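You operate a simulated robot arm through the tools that you are given. There is no shell and no other tool. Be economical: measure what you need, move in short steps, check, and stop when the job is done.

The job below is to be done with a simulated two-armed robot. You get a single attempt, and the scene is never put back.

JOB
Purge the orange regulator twice, then run a pressure test on it.
Fine: power on and red plug in the sensor port for the test, which must end OK; plug back in the store port after.

It is judged by the outcome, as a careful person would: the job done as asked, and still so three seconds after it is handed in. It fails if anything else is knocked over, pushed out of place, dropped, spilled or broken.

ROBOT AND FRAMES
Two 7-joint arms with two-finger parallel grippers on one trunk, on a base that drives. Base frame: it is fixed to the floor where the robot stands at the start and does not move with it; the origin is under the middle of the robot, x ahead of it, y to its left, z up. Units: mm, rad, N and s.
The left shoulder is at the start at [50, 165, 1072], the right one opposite. With the tool pointing down near the work surface each hand reaches from about 100 to 660 mm from the robot's upright axis, wherever it stands, measured 20 degrees to its own side. Places, roughly: black switch [900, 100, 1400]; blue regulator knob [1100, 500, 700]; breathing knob [700, 0, 900]; clamp knob [900, 700, 900]; exhale knob [800, 0, 1100]; green bleed valve [900, 600, 900]; green regulator knob [1100, 400, 700]; input port [800, 100, 1200]; inside of the sensor port [1000, 500, 1000]; inside of the store port [1200, 500, 1000]; main valve [900, -200, 1500]; orange regulator knob [1000, 600, 1000]; power switch [800, 0, 1000]; purge button [900, 500, 1000]; red plug [1250, 500, 1000]; supply knob [800, 200, 900]. Payload 3.91 kg a hand.
The TCP of each hand is the grasp point between the finger pads, 30 mm short of the fingertips. In the tool frame z runs along the fingers and y along their closing line. Largest opening 110 mm; finger width 20, thickness 10; the body of the gripper, 48 by 112 mm, starts 55 mm behind the TCP.
Orientation is told as [roll, pitch, yaw] about the base's x, y, z axes, in that order, counted from this pose: with the fingers straight down and closing along the base's y, the tool's x points along the base's -x, its y along +y and its z along -z.

CONTROLS
- The arms move only by the tool servo_tool. It takes "left_targets", "right_targets" or both (then of equal length, played together; a hand with none holds still); each is a list of rows, each a list of 6 numbers: the shift along the base's x, y, z in units of 200 mm (1.0 is 200 mm), then the turn, a rotation vector about the base's x, y, z in units of 60 degrees (1.0 is 60 degrees). In form: [[x, y, z, rx, ry, rz], ...]. A call has 1 to 12 rows; each row is the pose to reach, as a shift and turn from the pose commanded when the call began. "left_hand" and "right_hand" are, for a hand that has rows, the finger opening in mm, from 0 to 110, set as the call begins (left out, the last holds). A call with a number of a shift or a turn outside -1 to 1 is refused whole. Rows are played at 5 a second. More than 50 mm and 0.15 rad between two rows, or a gripper value outside its range, and nothing of the call is played. Where a pose cannot be reached the arm comes as near as it can. A force on the tool above 40 N (or 10 N above the force at the start of the call, whichever is more), or a blocked arm, ends the call early, and 0.2 s more pass. The fingers move at their own pace (about 45 mm/s each) and stop on an object; they squeeze with about 21 N. The grip force told is the motor's: it shows also when the fingers shut on nothing. Time passes only in rows, and 0.2 s behind the last, so rows that repeat a pose let the fingers close. The reply holds the time, the measured pose of the TCP, the force on the tool along the base axes, the opening and the grip force, in the units named above and with some noise, with the torque about the TCP (base axes, N m) and any sound that the robot's microphone picked up.
- Cameras (640 x 400 px; columns grow to the right, rows downward): "scene" is now at [120.1, 10.1, 1290.6]; the picture's right is [0.11, -0.99, 0.00], its down [-0.10, -0.01, -1.00] and it looks along [0.99, 0.11, -0.10] (base axes); focal length 214 px, centre (320, 200). "left" rides on the left gripper at [72, -17, -103] in its tool frame; the picture's right is [0.23, 0.97, 0.00], its down [-0.76, 0.18, -0.62] and it looks along [-0.61, 0.14, 0.78] (tool axes); focal length 222 px, centre (320, 200). "right" rides on the right gripper at [72, 17, -103] in its tool frame; the picture's right is [-0.23, 0.97, 0.00], its down [-0.76, -0.18, -0.62] and it looks along [-0.61, -0.14, 0.78] (tool axes); focal length 222 px, centre (320, 200). There is no depth. A picture from a camera that has moved, and an enlarged one, comes with that camera's place and axes in the base frame and with its lens.
- snapshot(camera): a new picture of that camera. No time passes.
- slide_trunk(by): slides the trunk up (or, below 0, down) by that many mm; the arms and the scene camera ride with it, the base frame stays. It gives what a move gives, with no picture.
- steer(legs): drives the robot by 1 to 6 legs, each [ahead, left, turn to the left] in mm, mm and rad, along the robot's own axes; the way and the turn of a leg run together, so that a leg with both is an arc; at most 1500 mm and 3.142 rad a leg. The arms and the cameras ride along, it lands a little off, and it stops where it bumps. It gives what a move gives.
- aim_head(pan, tilt): turns the head with the scene camera to pan (to the left, within 1.396 rad either way) and tilt (down, from -0.506 to 1.204), counted from straight ahead of the robot. It gives what a move gives.
- inspect(camera, box): a new picture of the part [left, top, right, bottom] of that camera's present view, enlarged. No time passes.
- sign_off(): hands the job in; it is judged then, once.

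Work in short steps. Places have to be worked out from the pictures, the camera data and where the tool is seen: move nearer, look again, correct. Check each grasp and each placing, and mend what went wrong. You have 120 turns and 92 pictures in all, those below and enlarged ones among them. Open the grippers and draw the arms clear of the work before you hand the job in, unless the task says otherwise; then end with one line.

The tools are called after "Emit:" as name(argument=value, ...) on one line, values as JSON. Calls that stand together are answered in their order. servo_tool: Moves the arms, as the interface text tells. Its arguments: {"type":"object","properties":{"left_targets":{"type":"array"},"left_hand":{"type":"number"},"right_targets":{"type":"array"},"right_hand":{"type":"number"}},"required":[]} The other tools are called the same way: slide_trunk (by) slides the trunk up or down; steer (legs) drives the base; aim_head (pan, tilt) turns the head that bears the scene camera; snapshot (camera) takes a picture; inspect (camera, box) takes an enlarged picture of a part of a camera's view; sign_off () hands the job in.

At the start:

```text
time: 0.0
left_eef_pos: [282.6, 209.7, 1279.8]
left_tool_rot: [-0.001, -0.003, 0.003]
left_ft_force: [0.3, -0.3, 0.1]
left_torque: [-0.01, -0.04, 0.0]
left_finger_gap: 109.9
left_gripper_force: 0.0
right_eef_pos: [283.6, -50.2, 1250.0]
right_tool_rot: [0.0, -0.001, -0.001]
right_ft_force: [0.2, -0.5, 0.2]
right_torque: [-0.02, -0.01, 0.05]
right_finger_gap: 110.0
right_gripper_force: 0.1
trunk travel left (down, up): [-292.0, 211.0]
robot x, y, heading: [1.7, 0.4, 0.001]
head pan, tilt: [0.106, 0.096]
```

scene: 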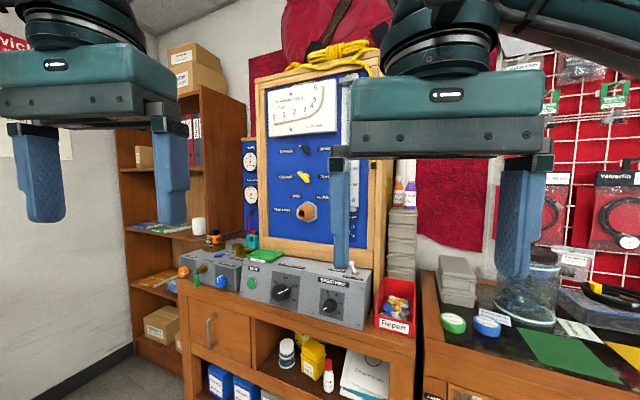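
right: 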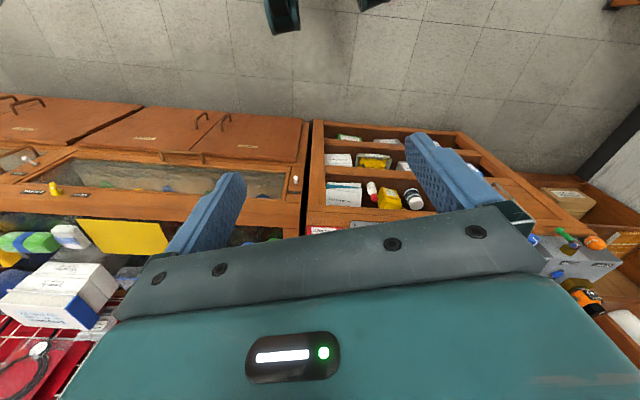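
left: 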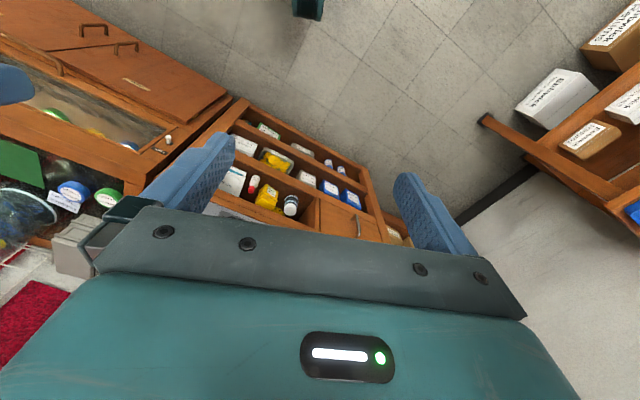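

The bench with the regulator test unit is ahead and to the left; I enlarge that part of the view to read the labels.

Emit:
inspect(camera="scene", box=[160, 210, 380, 345])

Emit:
inspect(camera="scene", box=[235, 60, 385, 260])

```text
2.91 times, centred on (270, 278) of scene
camera zoom: at [120.1, 10.1, 1290.6], right [0.11, -0.99, 0.0], down [-0.1, -0.01, -1.0], along [0.99, 0.11, -0.1], focal length 624 px, centre (466, -26)
```

zoom: 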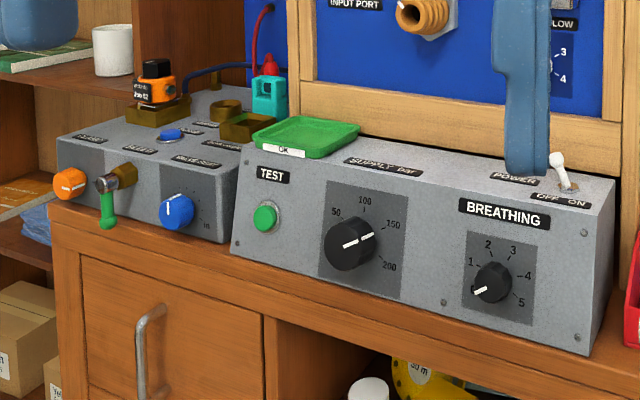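

```text
2.00 times, centred on (310, 160) of scene
camera zoom: at [120.1, 10.1, 1290.6], right [0.11, -0.99, 0.0], down [-0.1, -0.01, -1.0], along [0.99, 0.11, -0.1], focal length 429 px, centre (340, 280)
```

zoom: 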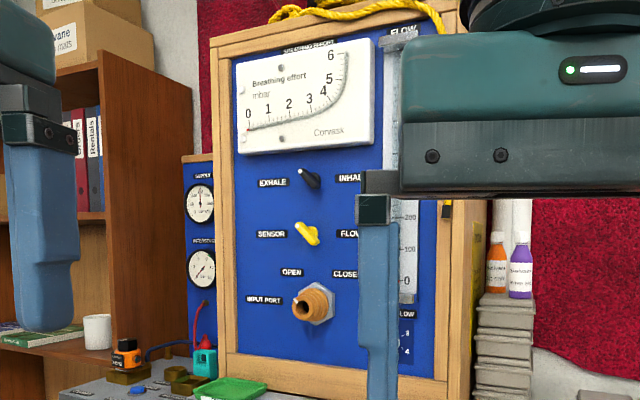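

The left test box (clamp, bleed, blue purge button, orange regulator) sits at about x 1000, y 500, and the bench is turned about 0.25 rad. I drive left and turn to face it, then look down.

Emit:
steer(legs=[[0, 550, 0], [0, 0, -0.25]])

Emit:
aim_head(pan=0.0, tilt=0.4)

Emit:
snapshot(camera="scene")

```text
time: 6.1
left_eef_pos: [327.3, 671.9, 1281.1]
left_tool_rot: [-0.002, -0.001, -0.255]
left_ft_force: [0.2, 0.2, -0.7]
left_torque: [0.03, 0.01, 0.0]
left_finger_gap: 110.0
left_gripper_force: 0.0
right_eef_pos: [263.0, 419.8, 1250.9]
right_tool_rot: [-0.002, -0.001, -0.255]
right_ft_force: [-0.5, -0.1, 0.3]
right_torque: [0.02, 0.01, 0.01]
right_finger_gap: 109.9
right_gripper_force: 0.1
trunk travel left (down, up): [-292.0, 211.0]
robot x, y, heading: [1.8, 540.4, -0.258]
head pan, tilt: [0.106, 0.096]
```

```text
time: 6.9
left_eef_pos: [326.8, 672.7, 1280.7]
left_tool_rot: [-0.002, -0.003, -0.254]
left_ft_force: [-0.7, 0.4, 0.7]
left_torque: [0.0, 0.02, -0.01]
left_finger_gap: 110.1
left_gripper_force: 0.1
right_eef_pos: [262.3, 420.3, 1251.0]
right_tool_rot: [-0.002, 0.0, -0.255]
right_ft_force: [0.4, -0.3, 0.2]
right_torque: [-0.01, -0.01, 0.01]
right_finger_gap: 110.2
right_gripper_force: 0.0
trunk travel left (down, up): [-292.0, 211.0]
robot x, y, heading: [1.0, 538.4, -0.254]
head pan, tilt: [0.0, 0.4]
```

```text
86 pictures are left
camera scene: at [118.1, 509.8, 1262.5], right [-0.25, -0.97, 0.0], down [-0.38, 0.1, -0.92], along [0.89, -0.23, -0.39], focal length 214 px, centre (320, 200)
```

scene: 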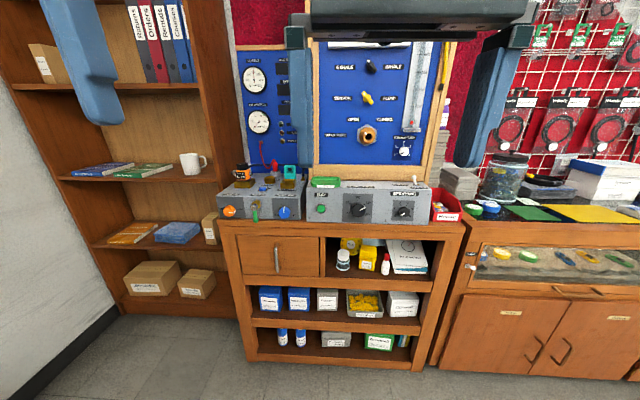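

The view is now nearly face-on. I enlarge the left box and the panels.

Emit:
inspect(camera="scene", box=[210, 150, 320, 225])

Emit:
inspect(camera="scene", box=[235, 40, 315, 150])

Emit:
inspect(camera="scene", box=[305, 40, 440, 230])

```text
5.33 times, centred on (265, 188) of scene
camera zoom: at [118.1, 509.8, 1262.5], right [-0.25, -0.97, 0.0], down [-0.38, 0.1, -0.92], along [0.89, -0.23, -0.39], focal length 1144 px, centre (613, 267)
```

zoom: 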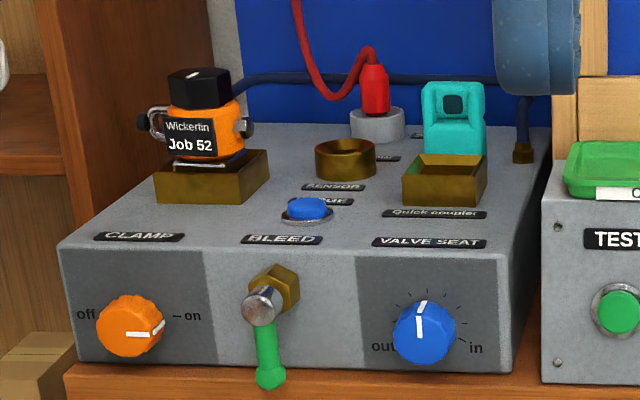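

```text
3.64 times, centred on (275, 95) of scene
camera zoom: at [118.1, 509.8, 1262.5], right [-0.25, -0.97, 0.0], down [-0.38, 0.1, -0.92], along [0.89, -0.23, -0.39], focal length 780 px, centre (484, 582)
```

zoom: 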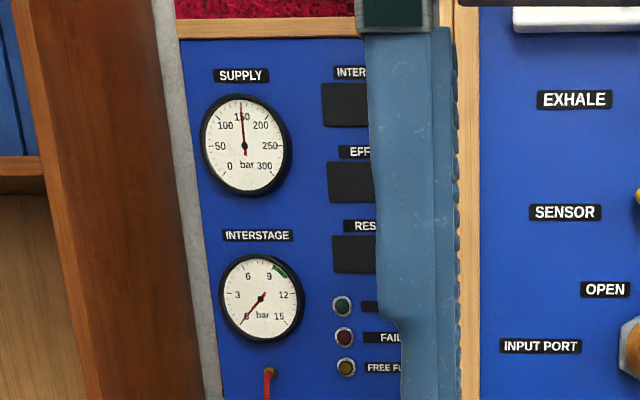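

```text
2.11 times, centred on (372, 135) of scene
camera zoom: at [118.1, 509.8, 1262.5], right [-0.25, -0.97, 0.0], down [-0.38, 0.1, -0.92], along [0.89, -0.23, -0.39], focal length 452 px, centre (210, 337)
```

zoom: 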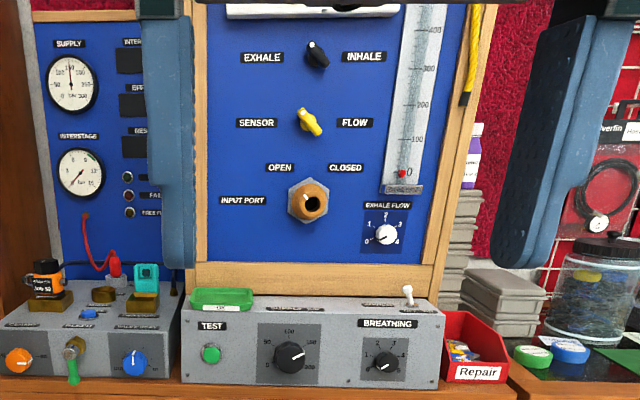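

Triangulating from the two views gives: clamp knob (902,656,912), purge button (949,529,972), sensor port (1050,496,985), red plug (1141,464,1015), test button (808,327,927) and power switch (771,-21,1024). The bench is yawed about -0.32. I turn to match and drive nearer.

Emit:
steer(legs=[[0, 0, -0.066], [380, 89, 0]])

Emit:
aim_head(pan=0.25, tilt=0.7)

Emit:
snapshot(camera="scene")

```text
time: 9.8
left_eef_pos: [721.0, 615.8, 1281.3]
left_tool_rot: [-0.001, -0.001, -0.322]
left_ft_force: [-0.2, 0.0, 0.0]
left_torque: [0.01, 0.01, 0.03]
left_finger_gap: 109.9
left_gripper_force: 0.0
right_eef_pos: [639.1, 365.9, 1250.3]
right_tool_rot: [0.002, 0.0, -0.324]
right_ft_force: [1.0, -0.3, 0.2]
right_torque: [0.02, 0.05, -0.02]
right_finger_gap: 109.9
right_gripper_force: 0.1
trunk travel left (down, up): [-292.0, 211.0]
robot x, y, heading: [384.1, 505.5, -0.321]
head pan, tilt: [0.0, 0.4]
```

```text
time: 10.6
left_eef_pos: [720.4, 613.7, 1282.4]
left_tool_rot: [-0.002, -0.002, -0.321]
left_ft_force: [-0.4, -0.2, 0.4]
left_torque: [-0.01, 0.0, -0.02]
left_finger_gap: 110.1
left_gripper_force: 0.0
right_eef_pos: [637.6, 366.8, 1251.0]
right_tool_rot: [0.001, 0.0, -0.324]
right_ft_force: [-0.4, 0.7, 0.0]
right_torque: [0.01, -0.01, 0.03]
right_finger_gap: 110.0
right_gripper_force: 0.1
trunk travel left (down, up): [-292.0, 211.0]
robot x, y, heading: [385.7, 503.7, -0.318]
head pan, tilt: [0.25, 0.7]
```

```text
82 pictures are left
camera scene: at [497.1, 489.5, 1235.6], right [-0.07, -1.0, 0.0], down [-0.64, 0.05, -0.77], along [0.76, -0.06, -0.64], focal length 214 px, centre (320, 200)
```

scene: 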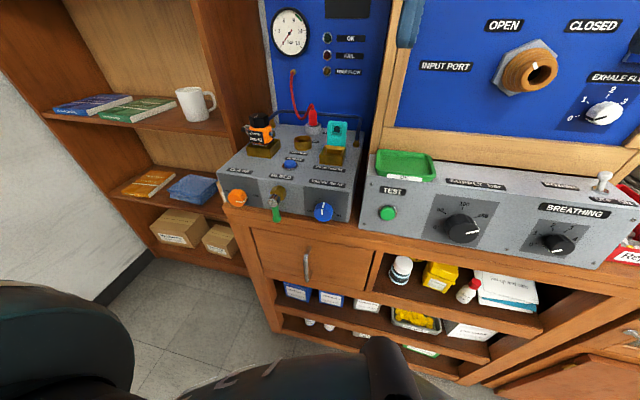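

The robot is now close and the view is good. I enlarge the box.

Emit:
inspect(camera="scene", box=[215, 95, 375, 225])

Emit:
inspect(camera="scene", box=[360, 140, 640, 270])

```text
3.08 times, centred on (295, 160) of scene
camera zoom: at [497.1, 489.5, 1235.6], right [-0.07, -1.0, 0.0], down [-0.64, 0.05, -0.77], along [0.76, -0.06, -0.64], focal length 660 px, centre (397, 323)
```

zoom: 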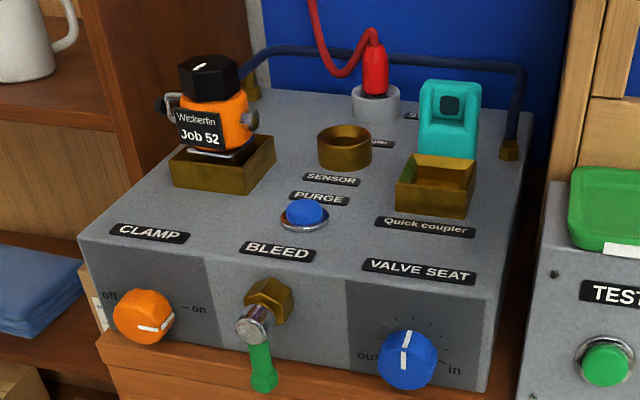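

```text
2.29 times, centred on (500, 205) of scene
camera zoom: at [497.1, 489.5, 1235.6], right [-0.07, -1.0, 0.0], down [-0.64, 0.05, -0.77], along [0.76, -0.06, -0.64], focal length 490 px, centre (-91, 189)
```

zoom: 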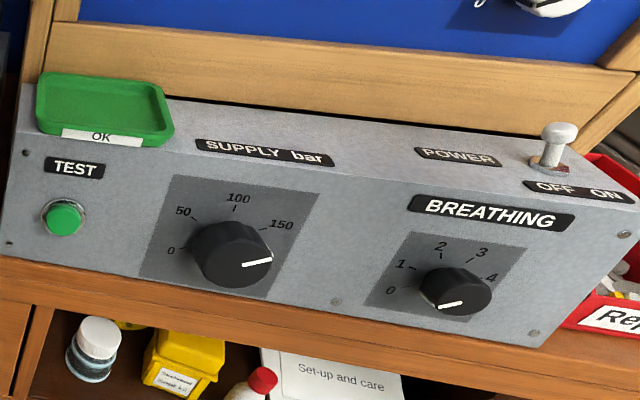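

The clamp knob points to "on", supply is near 150, and the power looks off. I drive 110 mm closer so the plug comes within reach.

Emit:
steer(legs=[[110, 0, 0]])

Emit:
aim_head(pan=0.3, tilt=0.75)

Emit:
snapshot(camera="scene")

Emit:
snapshot(camera="left")

```text
time: 11.8
left_eef_pos: [824.4, 579.5, 1280.6]
left_tool_rot: [-0.001, 0.0, -0.323]
left_ft_force: [1.0, 0.0, -0.4]
left_torque: [-0.01, 0.01, -0.01]
left_finger_gap: 110.1
left_gripper_force: 0.1
right_eef_pos: [741.7, 331.8, 1250.8]
right_tool_rot: [0.0, 0.001, -0.323]
right_ft_force: [-0.4, -0.2, -0.1]
right_torque: [0.01, 0.03, -0.03]
right_finger_gap: 110.3
right_gripper_force: 0.1
trunk travel left (down, up): [-292.0, 211.0]
robot x, y, heading: [489.5, 468.8, -0.324]
head pan, tilt: [0.25, 0.7]
```

```text
time: 12.4
left_eef_pos: [824.3, 579.8, 1281.6]
left_tool_rot: [-0.003, 0.0, -0.322]
left_ft_force: [0.5, -0.2, -0.3]
left_torque: [-0.02, 0.0, 0.01]
left_finger_gap: 110.3
left_gripper_force: 0.0
right_eef_pos: [741.8, 332.4, 1250.6]
right_tool_rot: [0.0, 0.001, -0.323]
right_ft_force: [-0.4, -0.2, -0.4]
right_torque: [0.0, 0.0, 0.01]
right_finger_gap: 110.0
right_gripper_force: 0.1
trunk travel left (down, up): [-292.0, 211.0]
robot x, y, heading: [488.3, 471.1, -0.32]
head pan, tilt: [0.3, 0.75]
```

```text
79 pictures are left
camera scene: at [597.9, 459.4, 1231.3], right [-0.02, -1.0, 0.0], down [-0.68, 0.02, -0.73], along [0.73, -0.02, -0.68], focal length 214 px, centre (320, 200)
```

scene: 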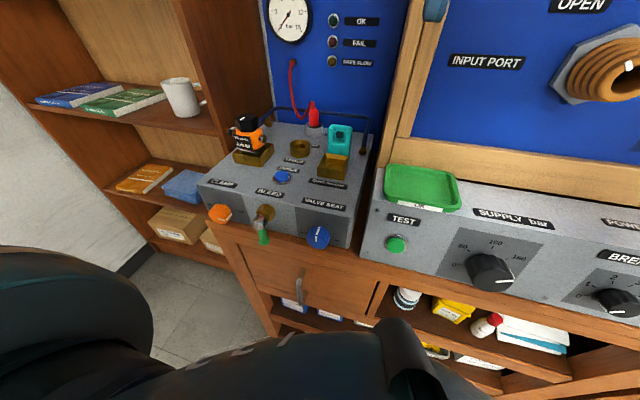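

```text
78 pictures are left
camera left: at [748.4, 585.9, 1385.1], right [0.09, 1.0, 0.0], down [0.78, -0.07, 0.62], along [0.62, -0.06, -0.78], focal length 222 px, centre (320, 200)
```

left: 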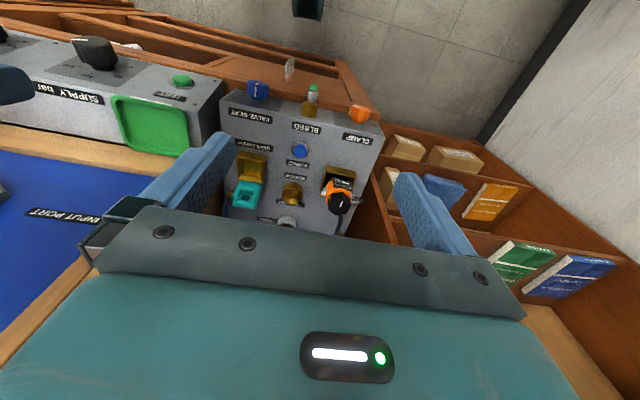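

Button position confirmed at about (947,530,972). I close the left hand and move it above the purge button.

Emit:
servo_tool(left_targets=[[0.123, -0.05, -0.16, 0, 0, 0], [0.246, -0.1, -0.33, 0, 0, 0], [0.369, -0.15, -0.5, 0, 0, 0], [0.492, -0.2, -0.67, 0, 0, 0], [0.615, -0.25, -0.84, 0, 0, 0], [0.615, -0.25, -1.0, 0, 0, 0], [0.615, -0.25, -1.0, 0, 0, 0]], left_hand=0)

Emit:
snapshot(camera="scene")

Emit:
snapshot(camera="left")

```text
time: 14.0
left_eef_pos: [945.8, 529.2, 1080.8]
left_tool_rot: [0.001, 0.0, -0.324]
left_ft_force: [0.2, 0.8, 0.1]
left_torque: [-0.04, -0.02, 0.02]
left_finger_gap: 0.0
left_gripper_force: 21.6
right_eef_pos: [740.5, 332.1, 1251.4]
right_tool_rot: [0.001, 0.0, -0.324]
right_ft_force: [-0.8, -0.1, -0.4]
right_torque: [0.04, 0.0, 0.0]
right_finger_gap: 110.1
right_gripper_force: 0.1
trunk travel left (down, up): [-292.0, 211.0]
robot x, y, heading: [487.8, 469.7, -0.326]
head pan, tilt: [0.3, 0.75]
```

```text
77 pictures are left
camera scene: at [597.9, 459.3, 1231.3], right [-0.02, -1.0, 0.0], down [-0.68, 0.02, -0.73], along [0.73, -0.02, -0.68], focal length 214 px, centre (320, 200)
```

scene: 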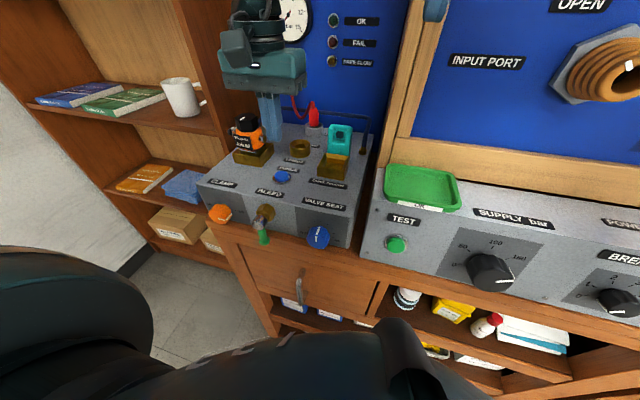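

```text
76 pictures are left
camera left: at [871.6, 535.1, 1184.2], right [0.09, 1.0, 0.0], down [0.78, -0.07, 0.62], along [0.62, -0.06, -0.78], focal length 222 px, centre (320, 200)
```

left: 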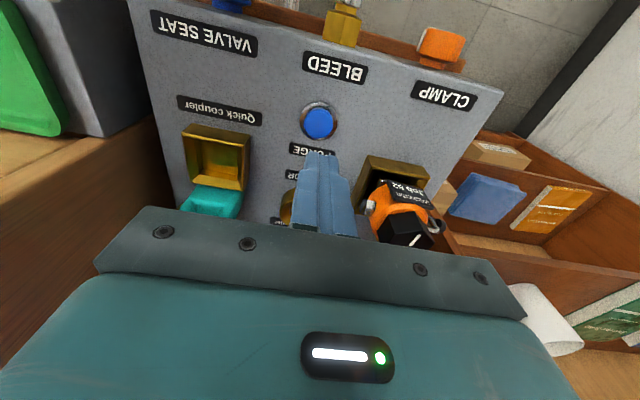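

Wrist-camera triangulation agrees (943–947, 527–530). I press down to TCP z≈995 and hold.

Emit:
servo_tool(left_targets=[[0, 0, -0.2, 0, 0, 0], [0, 0, -0.35, 0, 0, 0], [0, 0, -0.4, 0, 0, 0], [0, 0, -0.43, 0, 0, 0], [0, 0, -0.43, 0, 0, 0], [0, 0, -0.43, 0, 0, 0]])

Emit:
inspect(camera="left", box=[220, 40, 420, 220])

```text
time: 15.4
left_eef_pos: [946.0, 530.1, 997.6]
left_tool_rot: [-0.002, -0.007, -0.321]
left_ft_force: [3.8, 3.7, 26.3]
left_torque: [0.13, -0.07, 0.05]
left_finger_gap: 0.1
left_gripper_force: 20.4
right_eef_pos: [739.9, 332.8, 1251.5]
right_tool_rot: [0.001, -0.002, -0.322]
right_ft_force: [0.3, -0.3, -0.2]
right_torque: [0.0, 0.0, 0.03]
right_finger_gap: 110.0
right_gripper_force: 0.2
trunk travel left (down, up): [-292.0, 211.0]
robot x, y, heading: [487.2, 468.8, -0.323]
head pan, tilt: [0.3, 0.75]
heard: click
```

```text
2.22 times, centred on (320, 130) of left
camera zoom: at [871.1, 536.4, 1100.9], right [0.09, 1.0, 0.0], down [0.77, -0.07, 0.63], along [0.63, -0.06, -0.78], focal length 494 px, centre (320, 356)
```

zoom: 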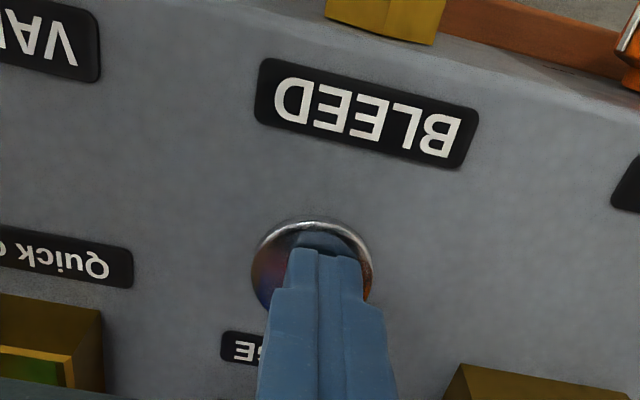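

A click was heard at 26 N, so the button is down. I release it, then look at the gauges before pressing again.

Emit:
servo_tool(left_targets=[[0, 0, 0.1, 0, 0, 0], [0, 0, 0.2, 0, 0, 0], [0, 0, 0.2, 0, 0, 0]])

Emit:
snapshot(camera="scene")

```text
time: 16.2
left_eef_pos: [945.1, 530.4, 1035.6]
left_tool_rot: [0.0, 0.0, -0.323]
left_ft_force: [0.3, -0.4, 0.0]
left_torque: [-0.02, -0.03, 0.0]
left_finger_gap: 0.0
left_gripper_force: 20.9
right_eef_pos: [741.0, 332.1, 1249.4]
right_tool_rot: [-0.001, -0.001, -0.324]
right_ft_force: [0.0, 0.9, 0.3]
right_torque: [0.02, 0.02, 0.0]
right_finger_gap: 109.9
right_gripper_force: 0.0
trunk travel left (down, up): [-292.0, 211.0]
robot x, y, heading: [488.1, 471.1, -0.326]
head pan, tilt: [0.3, 0.75]
```

```text
74 pictures are left
camera scene: at [597.9, 459.4, 1231.2], right [-0.02, -1.0, 0.0], down [-0.68, 0.02, -0.73], along [0.73, -0.02, -0.68], focal length 214 px, centre (320, 200)
```

scene: 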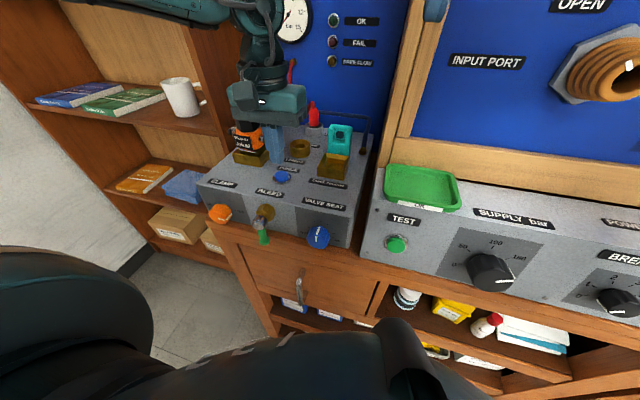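

No problems seen; I press the button a second time the same way.

Emit:
servo_tool(left_targets=[[0, 0, -0.12, 0, 0, 0], [0, 0, -0.17, 0, 0, 0], [0, 0, -0.21, 0, 0, 0], [0, 0, -0.21, 0, 0, 0], [0, 0, -0.21, 0, 0, 0]])

Emit:
servo_tool(left_targets=[[0, 0, 0.1, 0, 0, 0], [0, 0, 0.3, 0, 0, 0], [0, 0, 0.5, 0, 0, 0], [0, 0, 0.7, 0, 0, 0], [-0.2, 0.067, 0.85, 0, 0, 0], [-0.42, 0.14, 0.9, 0, 0, 0]])

Emit:
aim_head(pan=0.2, tilt=0.5)

Emit:
snapshot(camera="scene")

```text
time: 17.4
left_eef_pos: [946.1, 529.8, 995.2]
left_tool_rot: [-0.001, -0.008, -0.32]
left_ft_force: [4.2, 8.2, 33.0]
left_torque: [0.28, -0.02, 0.01]
left_finger_gap: 0.1
left_gripper_force: 21.0
right_eef_pos: [738.3, 332.5, 1251.2]
right_tool_rot: [0.0, -0.004, -0.323]
right_ft_force: [-0.1, 0.1, -0.8]
right_torque: [-0.01, 0.04, -0.01]
right_finger_gap: 109.9
right_gripper_force: 0.0
trunk travel left (down, up): [-292.0, 211.0]
robot x, y, heading: [490.2, 468.2, -0.328]
head pan, tilt: [0.3, 0.75]
heard: click
```

```text
refused: row 5 steps farther than a row can; nothing moved
```

```text
time: 18.2
left_eef_pos: [947.0, 530.9, 995.6]
left_tool_rot: [-0.003, -0.007, -0.322]
left_ft_force: [6.4, 7.1, 34.8]
left_torque: [0.22, -0.12, -0.07]
left_finger_gap: 0.0
left_gripper_force: 21.0
right_eef_pos: [737.9, 332.7, 1251.8]
right_tool_rot: [0.0, -0.001, -0.323]
right_ft_force: [0.1, -0.7, -0.4]
right_torque: [-0.02, 0.02, -0.01]
right_finger_gap: 110.2
right_gripper_force: 0.1
trunk travel left (down, up): [-292.0, 211.0]
robot x, y, heading: [486.6, 468.9, -0.326]
head pan, tilt: [0.201, 0.499]
```

```text
73 pictures are left
camera scene: at [603.6, 450.6, 1253.5], right [-0.12, -0.99, 0.0], down [-0.47, 0.06, -0.88], along [0.87, -0.11, -0.48], focal length 214 px, centre (320, 200)
```

scene: 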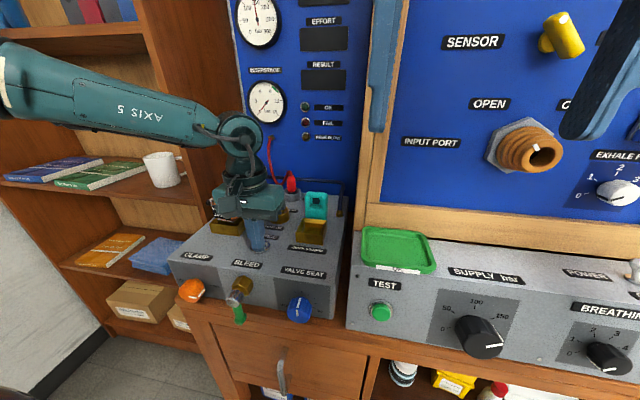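

The second press clicked too. Still pressing, I now lift off and back away with shorter steps.

Emit:
servo_tool(left_targets=[[0, 0, 0.1, 0, 0, 0], [0, 0, 0.3, 0, 0, 0], [0, 0, 0.5, 0, 0, 0], [0, 0, 0.7, 0, 0, 0], [-0.14, 0.05, 0.85, 0, 0, 0], [-0.34, 0.11, 0.9, 0, 0, 0]])

Emit:
snapshot(camera="right")

```text
time: 19.6
left_eef_pos: [876.0, 552.0, 1172.9]
left_tool_rot: [-0.001, -0.002, -0.323]
left_ft_force: [-0.2, 0.4, -0.5]
left_torque: [-0.03, 0.02, 0.0]
left_finger_gap: 0.0
left_gripper_force: 20.9
right_eef_pos: [740.8, 332.0, 1251.1]
right_tool_rot: [0.0, 0.002, -0.324]
right_ft_force: [0.4, 0.3, 0.7]
right_torque: [0.01, -0.01, -0.01]
right_finger_gap: 110.1
right_gripper_force: 0.1
trunk travel left (down, up): [-292.0, 211.0]
robot x, y, heading: [487.6, 470.3, -0.324]
head pan, tilt: [0.201, 0.499]
```

```text
72 pictures are left
camera right: at [677.1, 373.3, 1354.0], right [0.52, 0.85, 0.0], down [0.67, -0.41, 0.62], along [0.53, -0.33, -0.78], focal length 222 px, centre (320, 200)
```

right: 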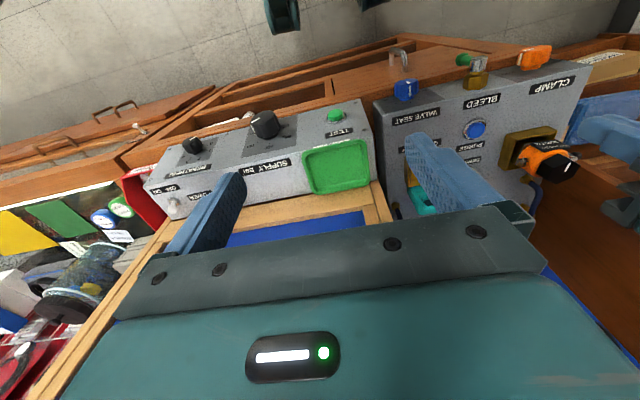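

Now the power switch, near (768,-18,1025). I bring the right hand closed towards it, tilting the tool 45° forward so the wrist stays off the panel.

Emit:
servo_tool(right_targets=[[0, -0.14, -0.06, -0.04, -0.118, 0], [0, -0.28, -0.12, -0.08, -0.237, 0], [0, -0.42, -0.18, -0.118, -0.356, 0], [0, -0.56, -0.24, -0.157, -0.475, 0], [0, -0.7, -0.3, -0.197, -0.593, 0], [0, -0.84, -0.36, -0.236, -0.712, 0], [0, -0.84, -0.36, -0.236, -0.712, 0]], right_hand=0)

Emit:
aim_head(pan=-0.5, tilt=0.5)

Emit:
snapshot(camera="scene")

Emit:
snapshot(camera="right")

```text
time: 20.0
left_eef_pos: [876.5, 551.2, 1172.6]
left_tool_rot: [0.001, 0.001, -0.322]
left_ft_force: [0.0, -0.4, 0.2]
left_torque: [-0.06, -0.01, 0.05]
left_finger_gap: 0.0
left_gripper_force: 21.0
right_eef_pos: [743.5, 314.6, 1245.4]
right_tool_rot: [0.017, -0.078, -0.344]
right_ft_force: [-0.5, 0.0, 0.5]
right_torque: [0.01, 0.01, -0.03]
right_finger_gap: 77.3
right_gripper_force: 0.0
trunk travel left (down, up): [-292.0, 211.0]
robot x, y, heading: [489.6, 472.2, -0.323]
head pan, tilt: [0.201, 0.499]
stopped in row 1 (right hand): the force on the tool passed its limit at 62 N (the readings are from after the stop); the commanded pose is now the measured one
```

```text
time: 21.0
left_eef_pos: [878.3, 551.6, 1170.8]
left_tool_rot: [0.0, 0.0, -0.324]
left_ft_force: [-1.2, 0.6, -0.7]
left_torque: [0.0, -0.02, -0.01]
left_finger_gap: 0.0
left_gripper_force: 21.2
right_eef_pos: [744.3, 314.7, 1245.3]
right_tool_rot: [0.017, -0.078, -0.345]
right_ft_force: [-0.3, -0.2, -0.4]
right_torque: [0.01, 0.01, 0.01]
right_finger_gap: 0.0
right_gripper_force: 18.6
trunk travel left (down, up): [-292.0, 211.0]
robot x, y, heading: [489.2, 470.6, -0.327]
head pan, tilt: [-0.499, 0.499]
```

```text
71 pictures are left
camera scene: at [577.1, 394.7, 1253.3], right [-0.73, -0.68, 0.0], down [-0.33, 0.35, -0.88], along [0.6, -0.64, -0.48], focal length 214 px, centre (320, 200)
```

scene: 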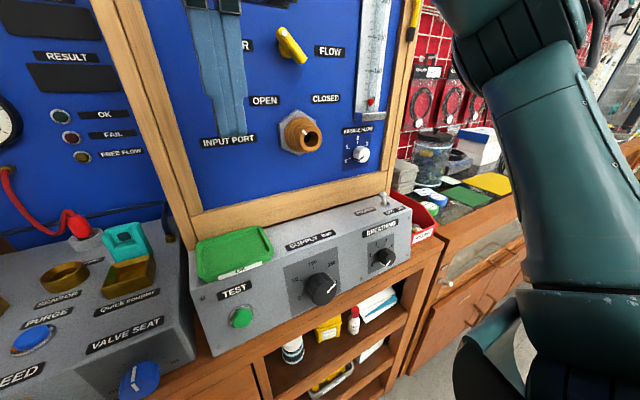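

```text
70 pictures are left
camera right: at [673.2, 357.9, 1342.9], right [0.54, 0.84, 0.03], down [0.6, -0.42, 0.68], along [0.58, -0.35, -0.73], focal length 222 px, centre (320, 200)
```

right: 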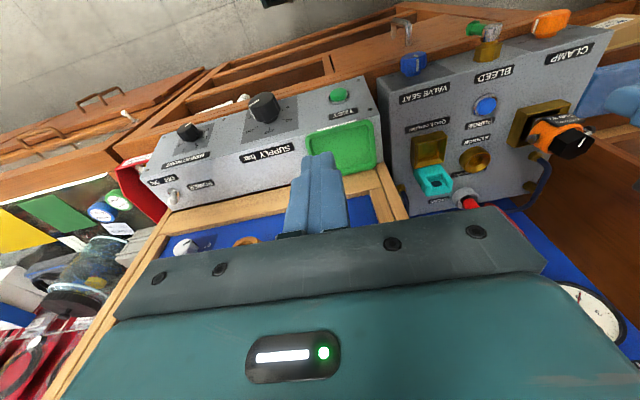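

A 62 N stop came in the first row, yet the force is back to zero. I look higher up to see whether the hand touches anything.

Emit:
aim_head(pan=-0.2, tilt=0.05)

Emit:
snapshot(camera="scene")

```text
time: 21.9
left_eef_pos: [877.1, 551.5, 1172.0]
left_tool_rot: [-0.001, -0.001, -0.324]
left_ft_force: [-0.2, -0.7, -0.2]
left_torque: [0.0, -0.02, -0.02]
left_finger_gap: 0.0
left_gripper_force: 20.9
right_eef_pos: [743.4, 315.0, 1247.7]
right_tool_rot: [0.019, -0.078, -0.345]
right_ft_force: [-0.6, -0.3, -0.7]
right_torque: [-0.01, -0.01, 0.02]
right_finger_gap: 0.0
right_gripper_force: 20.9
trunk travel left (down, up): [-292.0, 211.0]
robot x, y, heading: [490.4, 467.2, -0.321]
head pan, tilt: [-0.201, 0.051]
```

```text
69 pictures are left
camera scene: at [594.1, 415.7, 1294.7], right [-0.5, -0.87, 0.0], down [-0.04, 0.03, -1.0], along [0.86, -0.5, -0.05], focal length 214 px, centre (320, 200)
```

scene: 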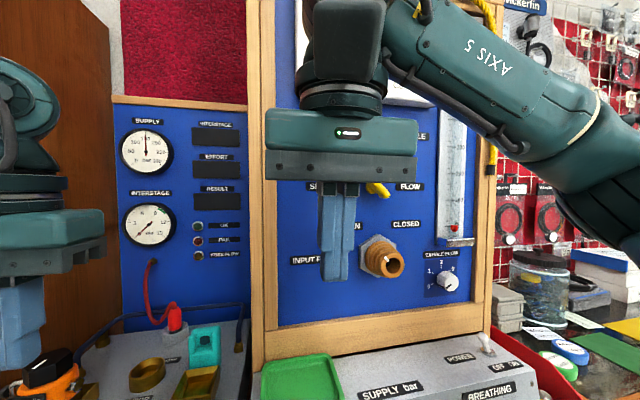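

The hand's back is within about 110 mm of the head camera, so tilting likely pressed it against the head. I slide it right along the bench without tilting first.

Emit:
servo_tool(right_targets=[[-0.03, -0.1, 0, 0, 0, 0], [-0.09, -0.28, 0, 0, 0, 0], [-0.155, -0.47, 0, 0, 0, 0], [-0.22, -0.66, -0.05, 0, 0, 0], [-0.28, -0.85, -0.1, 0, 0, 0], [-0.31, -0.95, -0.25, 0, 0, 0]])

Emit:
snapshot(camera="right")

```text
time: 23.3
left_eef_pos: [878.1, 551.1, 1172.6]
left_tool_rot: [-0.001, 0.0, -0.322]
left_ft_force: [-0.5, -0.1, 0.7]
left_torque: [-0.03, -0.03, -0.01]
left_finger_gap: 0.0
left_gripper_force: 20.9
right_eef_pos: [679.9, 124.6, 1194.5]
right_tool_rot: [0.017, -0.079, -0.344]
right_ft_force: [-0.1, -0.8, -0.9]
right_torque: [0.0, -0.02, 0.0]
right_finger_gap: 0.1
right_gripper_force: 21.9
trunk travel left (down, up): [-292.0, 211.0]
robot x, y, heading: [487.6, 471.4, -0.327]
head pan, tilt: [-0.201, 0.051]
```

```text
68 pictures are left
camera right: at [609.9, 166.4, 1292.4], right [0.54, 0.84, 0.03], down [0.61, -0.42, 0.68], along [0.58, -0.35, -0.73], focal length 222 px, centre (320, 200)
```

right: 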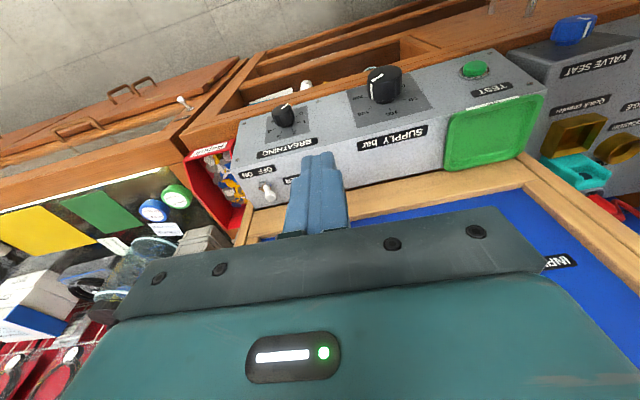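

Clear now. I tilt about 40° and move to a hover left of the switch.

Emit:
servo_tool(right_targets=[[0.0, -0.06, -0.02, -0.042, -0.127, 0], [0.0, -0.13, -0.06, -0.084, -0.254, 0], [0.07, -0.2, -0.15, -0.126, -0.381, 0], [0.15, -0.27, -0.24, -0.168, -0.508, 0], [0.22, -0.33, -0.35, -0.21, -0.635, 0], [0.27, -0.36, -0.42, -0.21, -0.635, 0], [0.27, -0.36, -0.42, -0.21, -0.635, 0]])

Emit:
snapshot(camera="right")

Emit:
aim_head(pan=-0.5, tilt=0.5)

Emit:
inspect(camera="scene", box=[300, 120, 460, 260])

```text
time: 24.9
left_eef_pos: [877.1, 551.3, 1172.4]
left_tool_rot: [0.0, -0.001, -0.324]
left_ft_force: [0.3, 0.4, -0.5]
left_torque: [-0.03, 0.03, 0.0]
left_finger_gap: 0.0
left_gripper_force: 21.3
right_eef_pos: [734.3, 53.3, 1112.0]
right_tool_rot: [0.041, -0.78, -0.355]
right_ft_force: [0.4, 0.0, -0.4]
right_torque: [-0.02, -0.03, -0.03]
right_finger_gap: 0.0
right_gripper_force: 21.0
trunk travel left (down, up): [-292.0, 211.0]
robot x, y, heading: [487.7, 471.8, -0.323]
head pan, tilt: [-0.201, 0.051]
```

```text
67 pictures are left
camera right: at [621.8, 110.1, 1133.8], right [0.46, 0.87, 0.19], down [0.03, -0.23, 0.97], along [0.89, -0.45, -0.13], focal length 222 px, centre (320, 200)
```

right: 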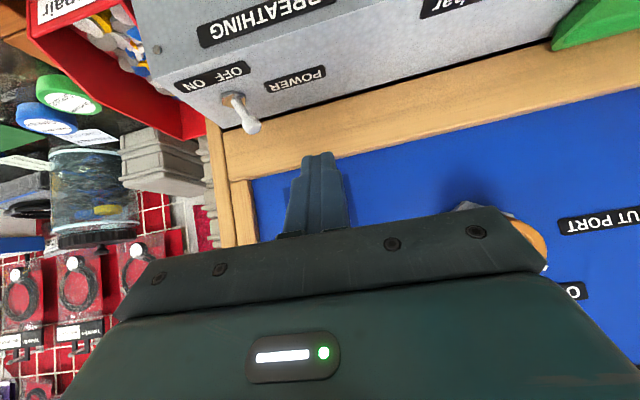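

```text
time: 25.8
left_eef_pos: [877.5, 550.9, 1171.5]
left_tool_rot: [0.001, 0.0, -0.324]
left_ft_force: [-0.3, 0.4, 0.5]
left_torque: [-0.03, -0.03, 0.01]
left_finger_gap: 0.0
left_gripper_force: 21.1
right_eef_pos: [735.1, 52.9, 1111.3]
right_tool_rot: [0.04, -0.777, -0.357]
right_ft_force: [-0.7, -0.3, 0.1]
right_torque: [-0.02, 0.02, 0.0]
right_finger_gap: 0.1
right_gripper_force: 21.0
trunk travel left (down, up): [-292.0, 211.0]
robot x, y, heading: [487.0, 470.6, -0.322]
head pan, tilt: [-0.499, 0.499]
```

```text
2.86 times, centred on (380, 190) of scene
camera zoom: at [577.1, 394.7, 1253.3], right [-0.73, -0.68, 0.0], down [-0.33, 0.35, -0.88], along [0.6, -0.64, -0.48], focal length 613 px, centre (149, 229)
```

zoom: 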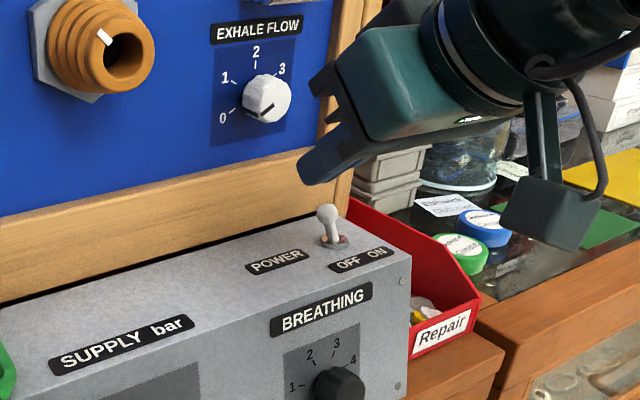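

The switch leans left (OFF); its tip is at (766,-15,1034). I lower the fingertips to just left of the lever.

Emit:
servo_tool(right_targets=[[0.07, -0.05, -0.12, 0, 0, 0], [0.152, -0.113, -0.25, 0, 0, 0], [0.152, -0.113, -0.345, 0, 0, 0]])

Emit:
inspect(camera="scene", box=[300, 120, 460, 260])

Emit:
snapshot(camera="right")

```text
time: 26.6
left_eef_pos: [877.4, 552.2, 1172.6]
left_tool_rot: [0.001, -0.001, -0.323]
left_ft_force: [0.3, -0.7, -0.5]
left_torque: [0.02, 0.01, 0.0]
left_finger_gap: 0.0
left_gripper_force: 20.8
right_eef_pos: [767.1, 30.6, 1040.9]
right_tool_rot: [0.04, -0.78, -0.355]
right_ft_force: [0.0, -0.1, -1.0]
right_torque: [-0.01, -0.02, -0.03]
right_finger_gap: 0.3
right_gripper_force: 20.5
trunk travel left (down, up): [-292.0, 211.0]
robot x, y, heading: [486.3, 473.9, -0.321]
head pan, tilt: [-0.499, 0.499]
```

```text
2.86 times, centred on (380, 190) of scene
camera zoom: at [576.9, 394.7, 1253.3], right [-0.73, -0.68, 0.0], down [-0.33, 0.35, -0.88], along [0.6, -0.64, -0.48], focal length 613 px, centre (149, 229)
```

zoom: 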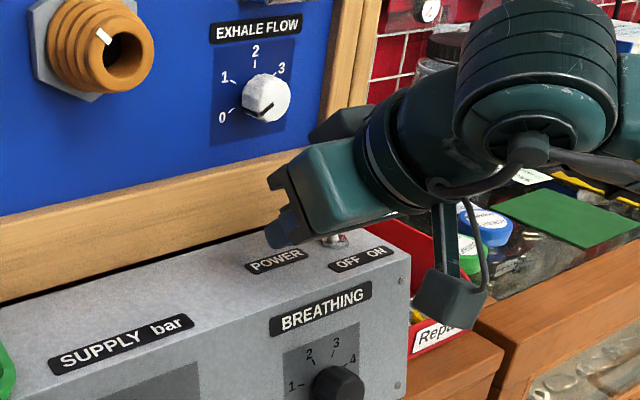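

```text
64 pictures are left
camera right: at [653.7, 87.6, 1063.3], right [0.46, 0.87, 0.19], down [0.03, -0.23, 0.97], along [0.89, -0.45, -0.13], focal length 222 px, centre (320, 200)
```

right: 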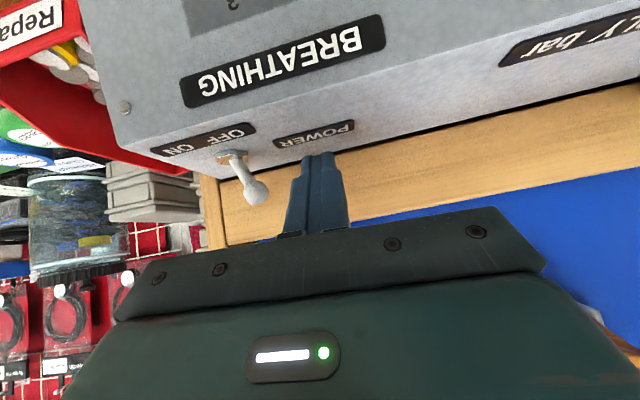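

The fingertips are left of the lever and free. I sweep right along the bench about 52 mm.

Emit:
servo_tool(right_targets=[[-0.03, -0.09, 0, 0, 0, 0], [-0.05, -0.15, 0, 0, 0, 0], [-0.066, -0.2, 0, 0, 0, 0], [-0.075, -0.227, 0, 0, 0, 0], [-0.082, -0.247, 0, 0, 0, 0], [-0.082, -0.247, 0, 0, 0, 0]])

Emit:
snapshot(camera="right")

```text
time: 28.0
left_eef_pos: [878.7, 553.6, 1171.8]
left_tool_rot: [-0.003, 0.0, -0.323]
left_ft_force: [1.0, -0.1, -0.8]
left_torque: [-0.03, -0.01, 0.02]
left_finger_gap: 0.0
left_gripper_force: 20.8
right_eef_pos: [749.8, -16.9, 1042.1]
right_tool_rot: [0.042, -0.776, -0.351]
right_ft_force: [2.7, 14.7, -4.8]
right_torque: [0.5, -0.03, 0.21]
right_finger_gap: 0.0
right_gripper_force: 20.9
trunk travel left (down, up): [-292.0, 211.0]
robot x, y, heading: [488.0, 472.6, -0.325]
head pan, tilt: [-0.499, 0.499]
```

```text
63 pictures are left
camera right: at [637.8, 39.5, 1064.7], right [0.46, 0.87, 0.19], down [0.04, -0.23, 0.97], along [0.89, -0.44, -0.14], focal length 222 px, centre (320, 200)
```

right: 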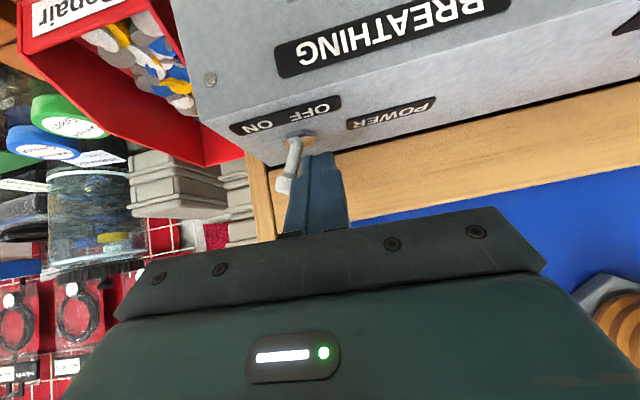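

The lever is moving, with 15 N of resistance and no click yet. I push 15 mm further.

Emit:
servo_tool(right_targets=[[-0.012, -0.036, 0, 0, 0, 0], [-0.024, -0.072, 0, 0, 0, 0], [-0.024, -0.072, 0, 0, 0, 0]])

Emit:
snapshot(camera="right")

```text
time: 28.5
left_eef_pos: [877.8, 553.8, 1171.6]
left_tool_rot: [-0.001, -0.003, -0.32]
left_ft_force: [-0.1, 0.4, -0.2]
left_torque: [0.03, -0.03, -0.02]
left_finger_gap: 0.2
left_gripper_force: 21.1
right_eef_pos: [749.8, -17.2, 1042.0]
right_tool_rot: [0.063, -0.778, -0.344]
right_ft_force: [4.8, 10.9, 5.3]
right_torque: [0.25, -0.19, 0.2]
right_finger_gap: 0.0
right_gripper_force: 20.7
trunk travel left (down, up): [-292.0, 211.0]
robot x, y, heading: [487.5, 472.3, -0.326]
head pan, tilt: [-0.499, 0.499]
stopped in row 2 (right hand): the force on the tool passed its limit at 43 N (the readings are from after the stop); the commanded pose is now the measured one
```

```text
62 pictures are left
camera right: at [635.8, 36.1, 1064.8], right [0.44, 0.87, 0.2], down [0.03, -0.24, 0.97], along [0.9, -0.42, -0.14], focal length 222 px, centre (320, 200)
```

right: 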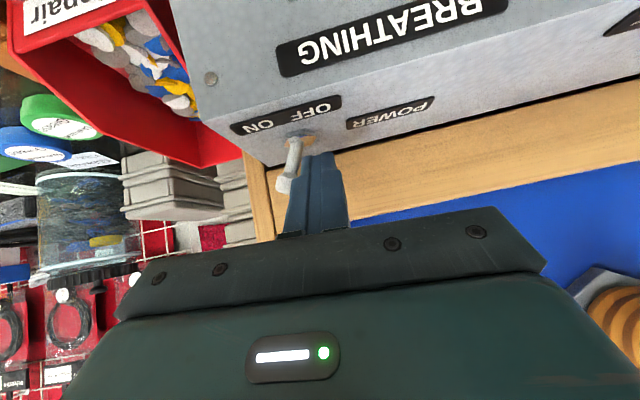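

The push met a hard stop with the lever leaning right, so it is probably fully over. I back off and look at the lever and the displays.

Emit:
servo_tool(right_targets=[[0.03, 0.09, 0, 0, 0, 0], [0.05, 0.15, 0.05, 0, 0, 0], [0.0, 0.2, 0.2, 0, 0, 0]])

Emit:
snapshot(camera="right")

Emit:
aim_head(pan=0.2, tilt=0.35)

Emit:
snapshot(camera="scene")

```text
time: 29.3
left_eef_pos: [877.3, 553.0, 1171.8]
left_tool_rot: [0.0, -0.001, -0.32]
left_ft_force: [0.0, -0.9, 0.3]
left_torque: [-0.01, -0.01, 0.0]
left_finger_gap: 0.2
left_gripper_force: 21.0
right_eef_pos: [749.3, 20.8, 1081.0]
right_tool_rot: [0.056, -0.773, -0.348]
right_ft_force: [-0.4, -0.3, 0.3]
right_torque: [-0.03, -0.02, -0.01]
right_finger_gap: 0.0
right_gripper_force: 21.0
trunk travel left (down, up): [-292.0, 211.0]
robot x, y, heading: [491.4, 470.3, -0.321]
head pan, tilt: [-0.499, 0.499]
```

```text
61 pictures are left
camera right: at [636.2, 75.4, 1105.1], right [0.45, 0.87, 0.2], down [0.04, -0.24, 0.97], along [0.89, -0.43, -0.14], focal length 222 px, centre (320, 200)
```

right: 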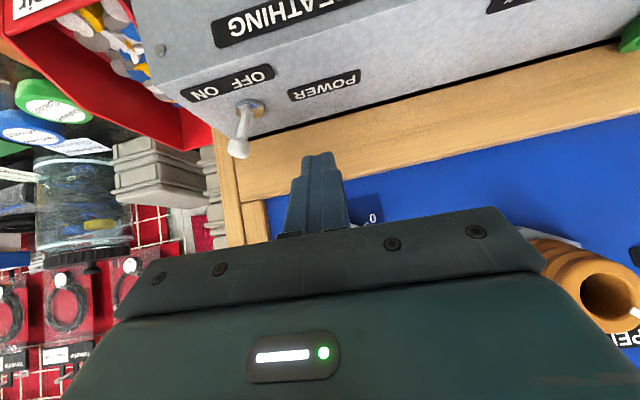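

```text
time: 30.4
left_eef_pos: [878.3, 552.9, 1172.2]
left_tool_rot: [-0.002, 0.0, -0.32]
left_ft_force: [-0.1, 0.6, -0.1]
left_torque: [-0.01, 0.0, 0.02]
left_finger_gap: 0.0
left_gripper_force: 20.7
right_eef_pos: [749.2, 20.7, 1081.4]
right_tool_rot: [0.055, -0.775, -0.348]
right_ft_force: [-0.1, 0.0, 0.4]
right_torque: [-0.03, -0.01, 0.02]
right_finger_gap: 0.0
right_gripper_force: 20.8
trunk travel left (down, up): [-292.0, 211.0]
robot x, y, heading: [488.4, 467.8, -0.321]
head pan, tilt: [0.201, 0.351]
```

```text
60 pictures are left
camera scene: at [607.8, 450.5, 1266.9], right [-0.12, -0.99, 0.0], down [-0.34, 0.04, -0.94], along [0.93, -0.11, -0.34], focal length 214 px, centre (320, 200)
```

scene: 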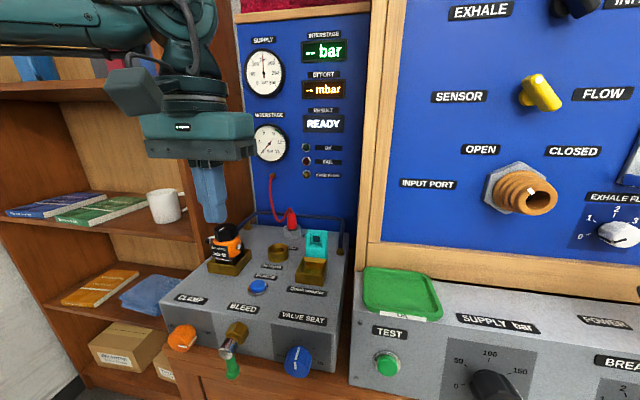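

Power is on: the displays read "-- bar / -- mbar / READY". Next is the plug, which I enlarge to place it precisely.

Emit:
inspect(camera="scene", box=[200, 160, 360, 290])

Emit:
snapshot(camera="left")

```text
3.08 times, centred on (280, 225) of scene
camera zoom: at [607.8, 450.5, 1266.9], right [-0.12, -0.99, 0.0], down [-0.34, 0.04, -0.94], along [0.93, -0.11, -0.34], focal length 660 px, centre (443, 123)
```

zoom: 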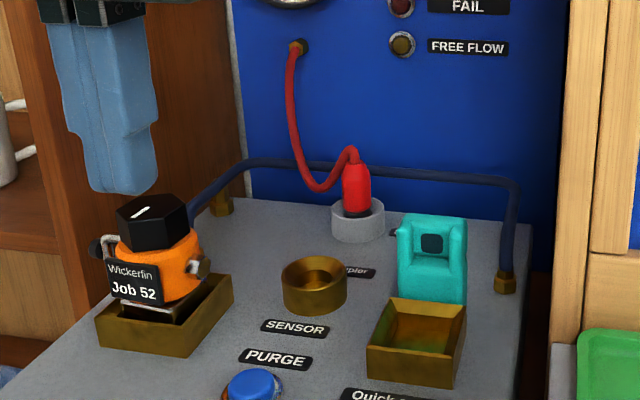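

```text
58 pictures are left
camera left: at [803.0, 558.9, 1276.2], right [0.09, 1.0, 0.0], down [0.78, -0.07, 0.62], along [0.62, -0.06, -0.78], focal length 222 px, centre (320, 200)
```

left: 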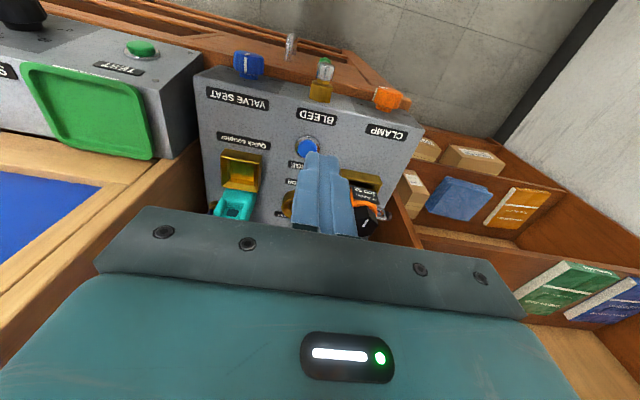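

The plug is at about (1141,462,1015), upright, with its cable leaving the top toward the panel. I open the left hand to 60 mm, tilt it 45° forward and bring it to a standoff in front of the plug.

Emit:
servo_tool(left_targets=[[0.158, -0.055, -0.04, -0.0393, -0.1186, 0], [0.317, -0.109, -0.1, -0.0787, -0.2372, 0], [0.475, -0.164, -0.17, -0.118, -0.3559, 0], [0.633, -0.219, -0.25, -0.1573, -0.4745, 0], [0.792, -0.273, -0.32, -0.1966, -0.5931, 0], [0.95, -0.328, -0.39, -0.236, -0.7118, 0], [0.95, -0.328, -0.39, -0.236, -0.7118, 0]], left_hand=60)

Emit:
snapshot(camera="left")

Emit:
inspect(camera="scene", box=[200, 160, 360, 290])

```text
time: 32.0
left_eef_pos: [1068.5, 487.3, 1092.7]
left_tool_rot: [0.002, -0.787, -0.321]
left_ft_force: [0.5, -0.1, -0.5]
left_torque: [0.01, -0.01, -0.01]
left_finger_gap: 60.1
left_gripper_force: 0.0
right_eef_pos: [750.1, 21.7, 1082.1]
right_tool_rot: [0.055, -0.775, -0.347]
right_ft_force: [-0.6, -0.8, -0.3]
right_torque: [-0.02, -0.02, 0.02]
right_finger_gap: 0.2
right_gripper_force: 20.9
trunk travel left (down, up): [-292.0, 211.0]
robot x, y, heading: [489.4, 472.3, -0.323]
head pan, tilt: [0.201, 0.351]
```

```text
57 pictures are left
camera left: at [944.5, 509.3, 1114.6], right [0.16, 0.97, -0.16], down [0.15, 0.14, 0.98], along [0.98, -0.18, -0.12], focal length 222 px, centre (320, 200)
```

left: 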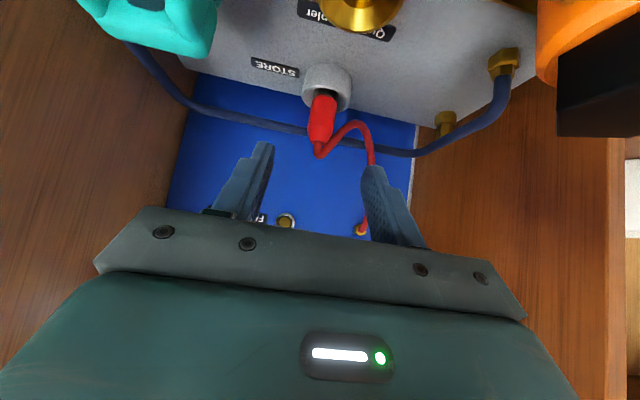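

```text
3.08 times, centred on (280, 225) of scene
camera zoom: at [607.6, 450.6, 1267.0], right [-0.12, -0.99, 0.0], down [-0.34, 0.04, -0.94], along [0.93, -0.11, -0.34], focal length 660 px, centre (443, 123)
```

zoom: 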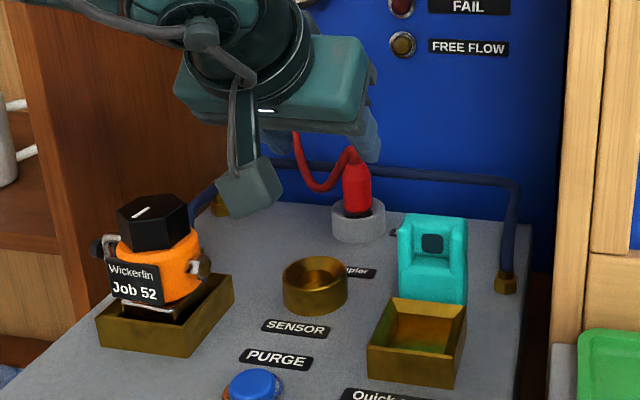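

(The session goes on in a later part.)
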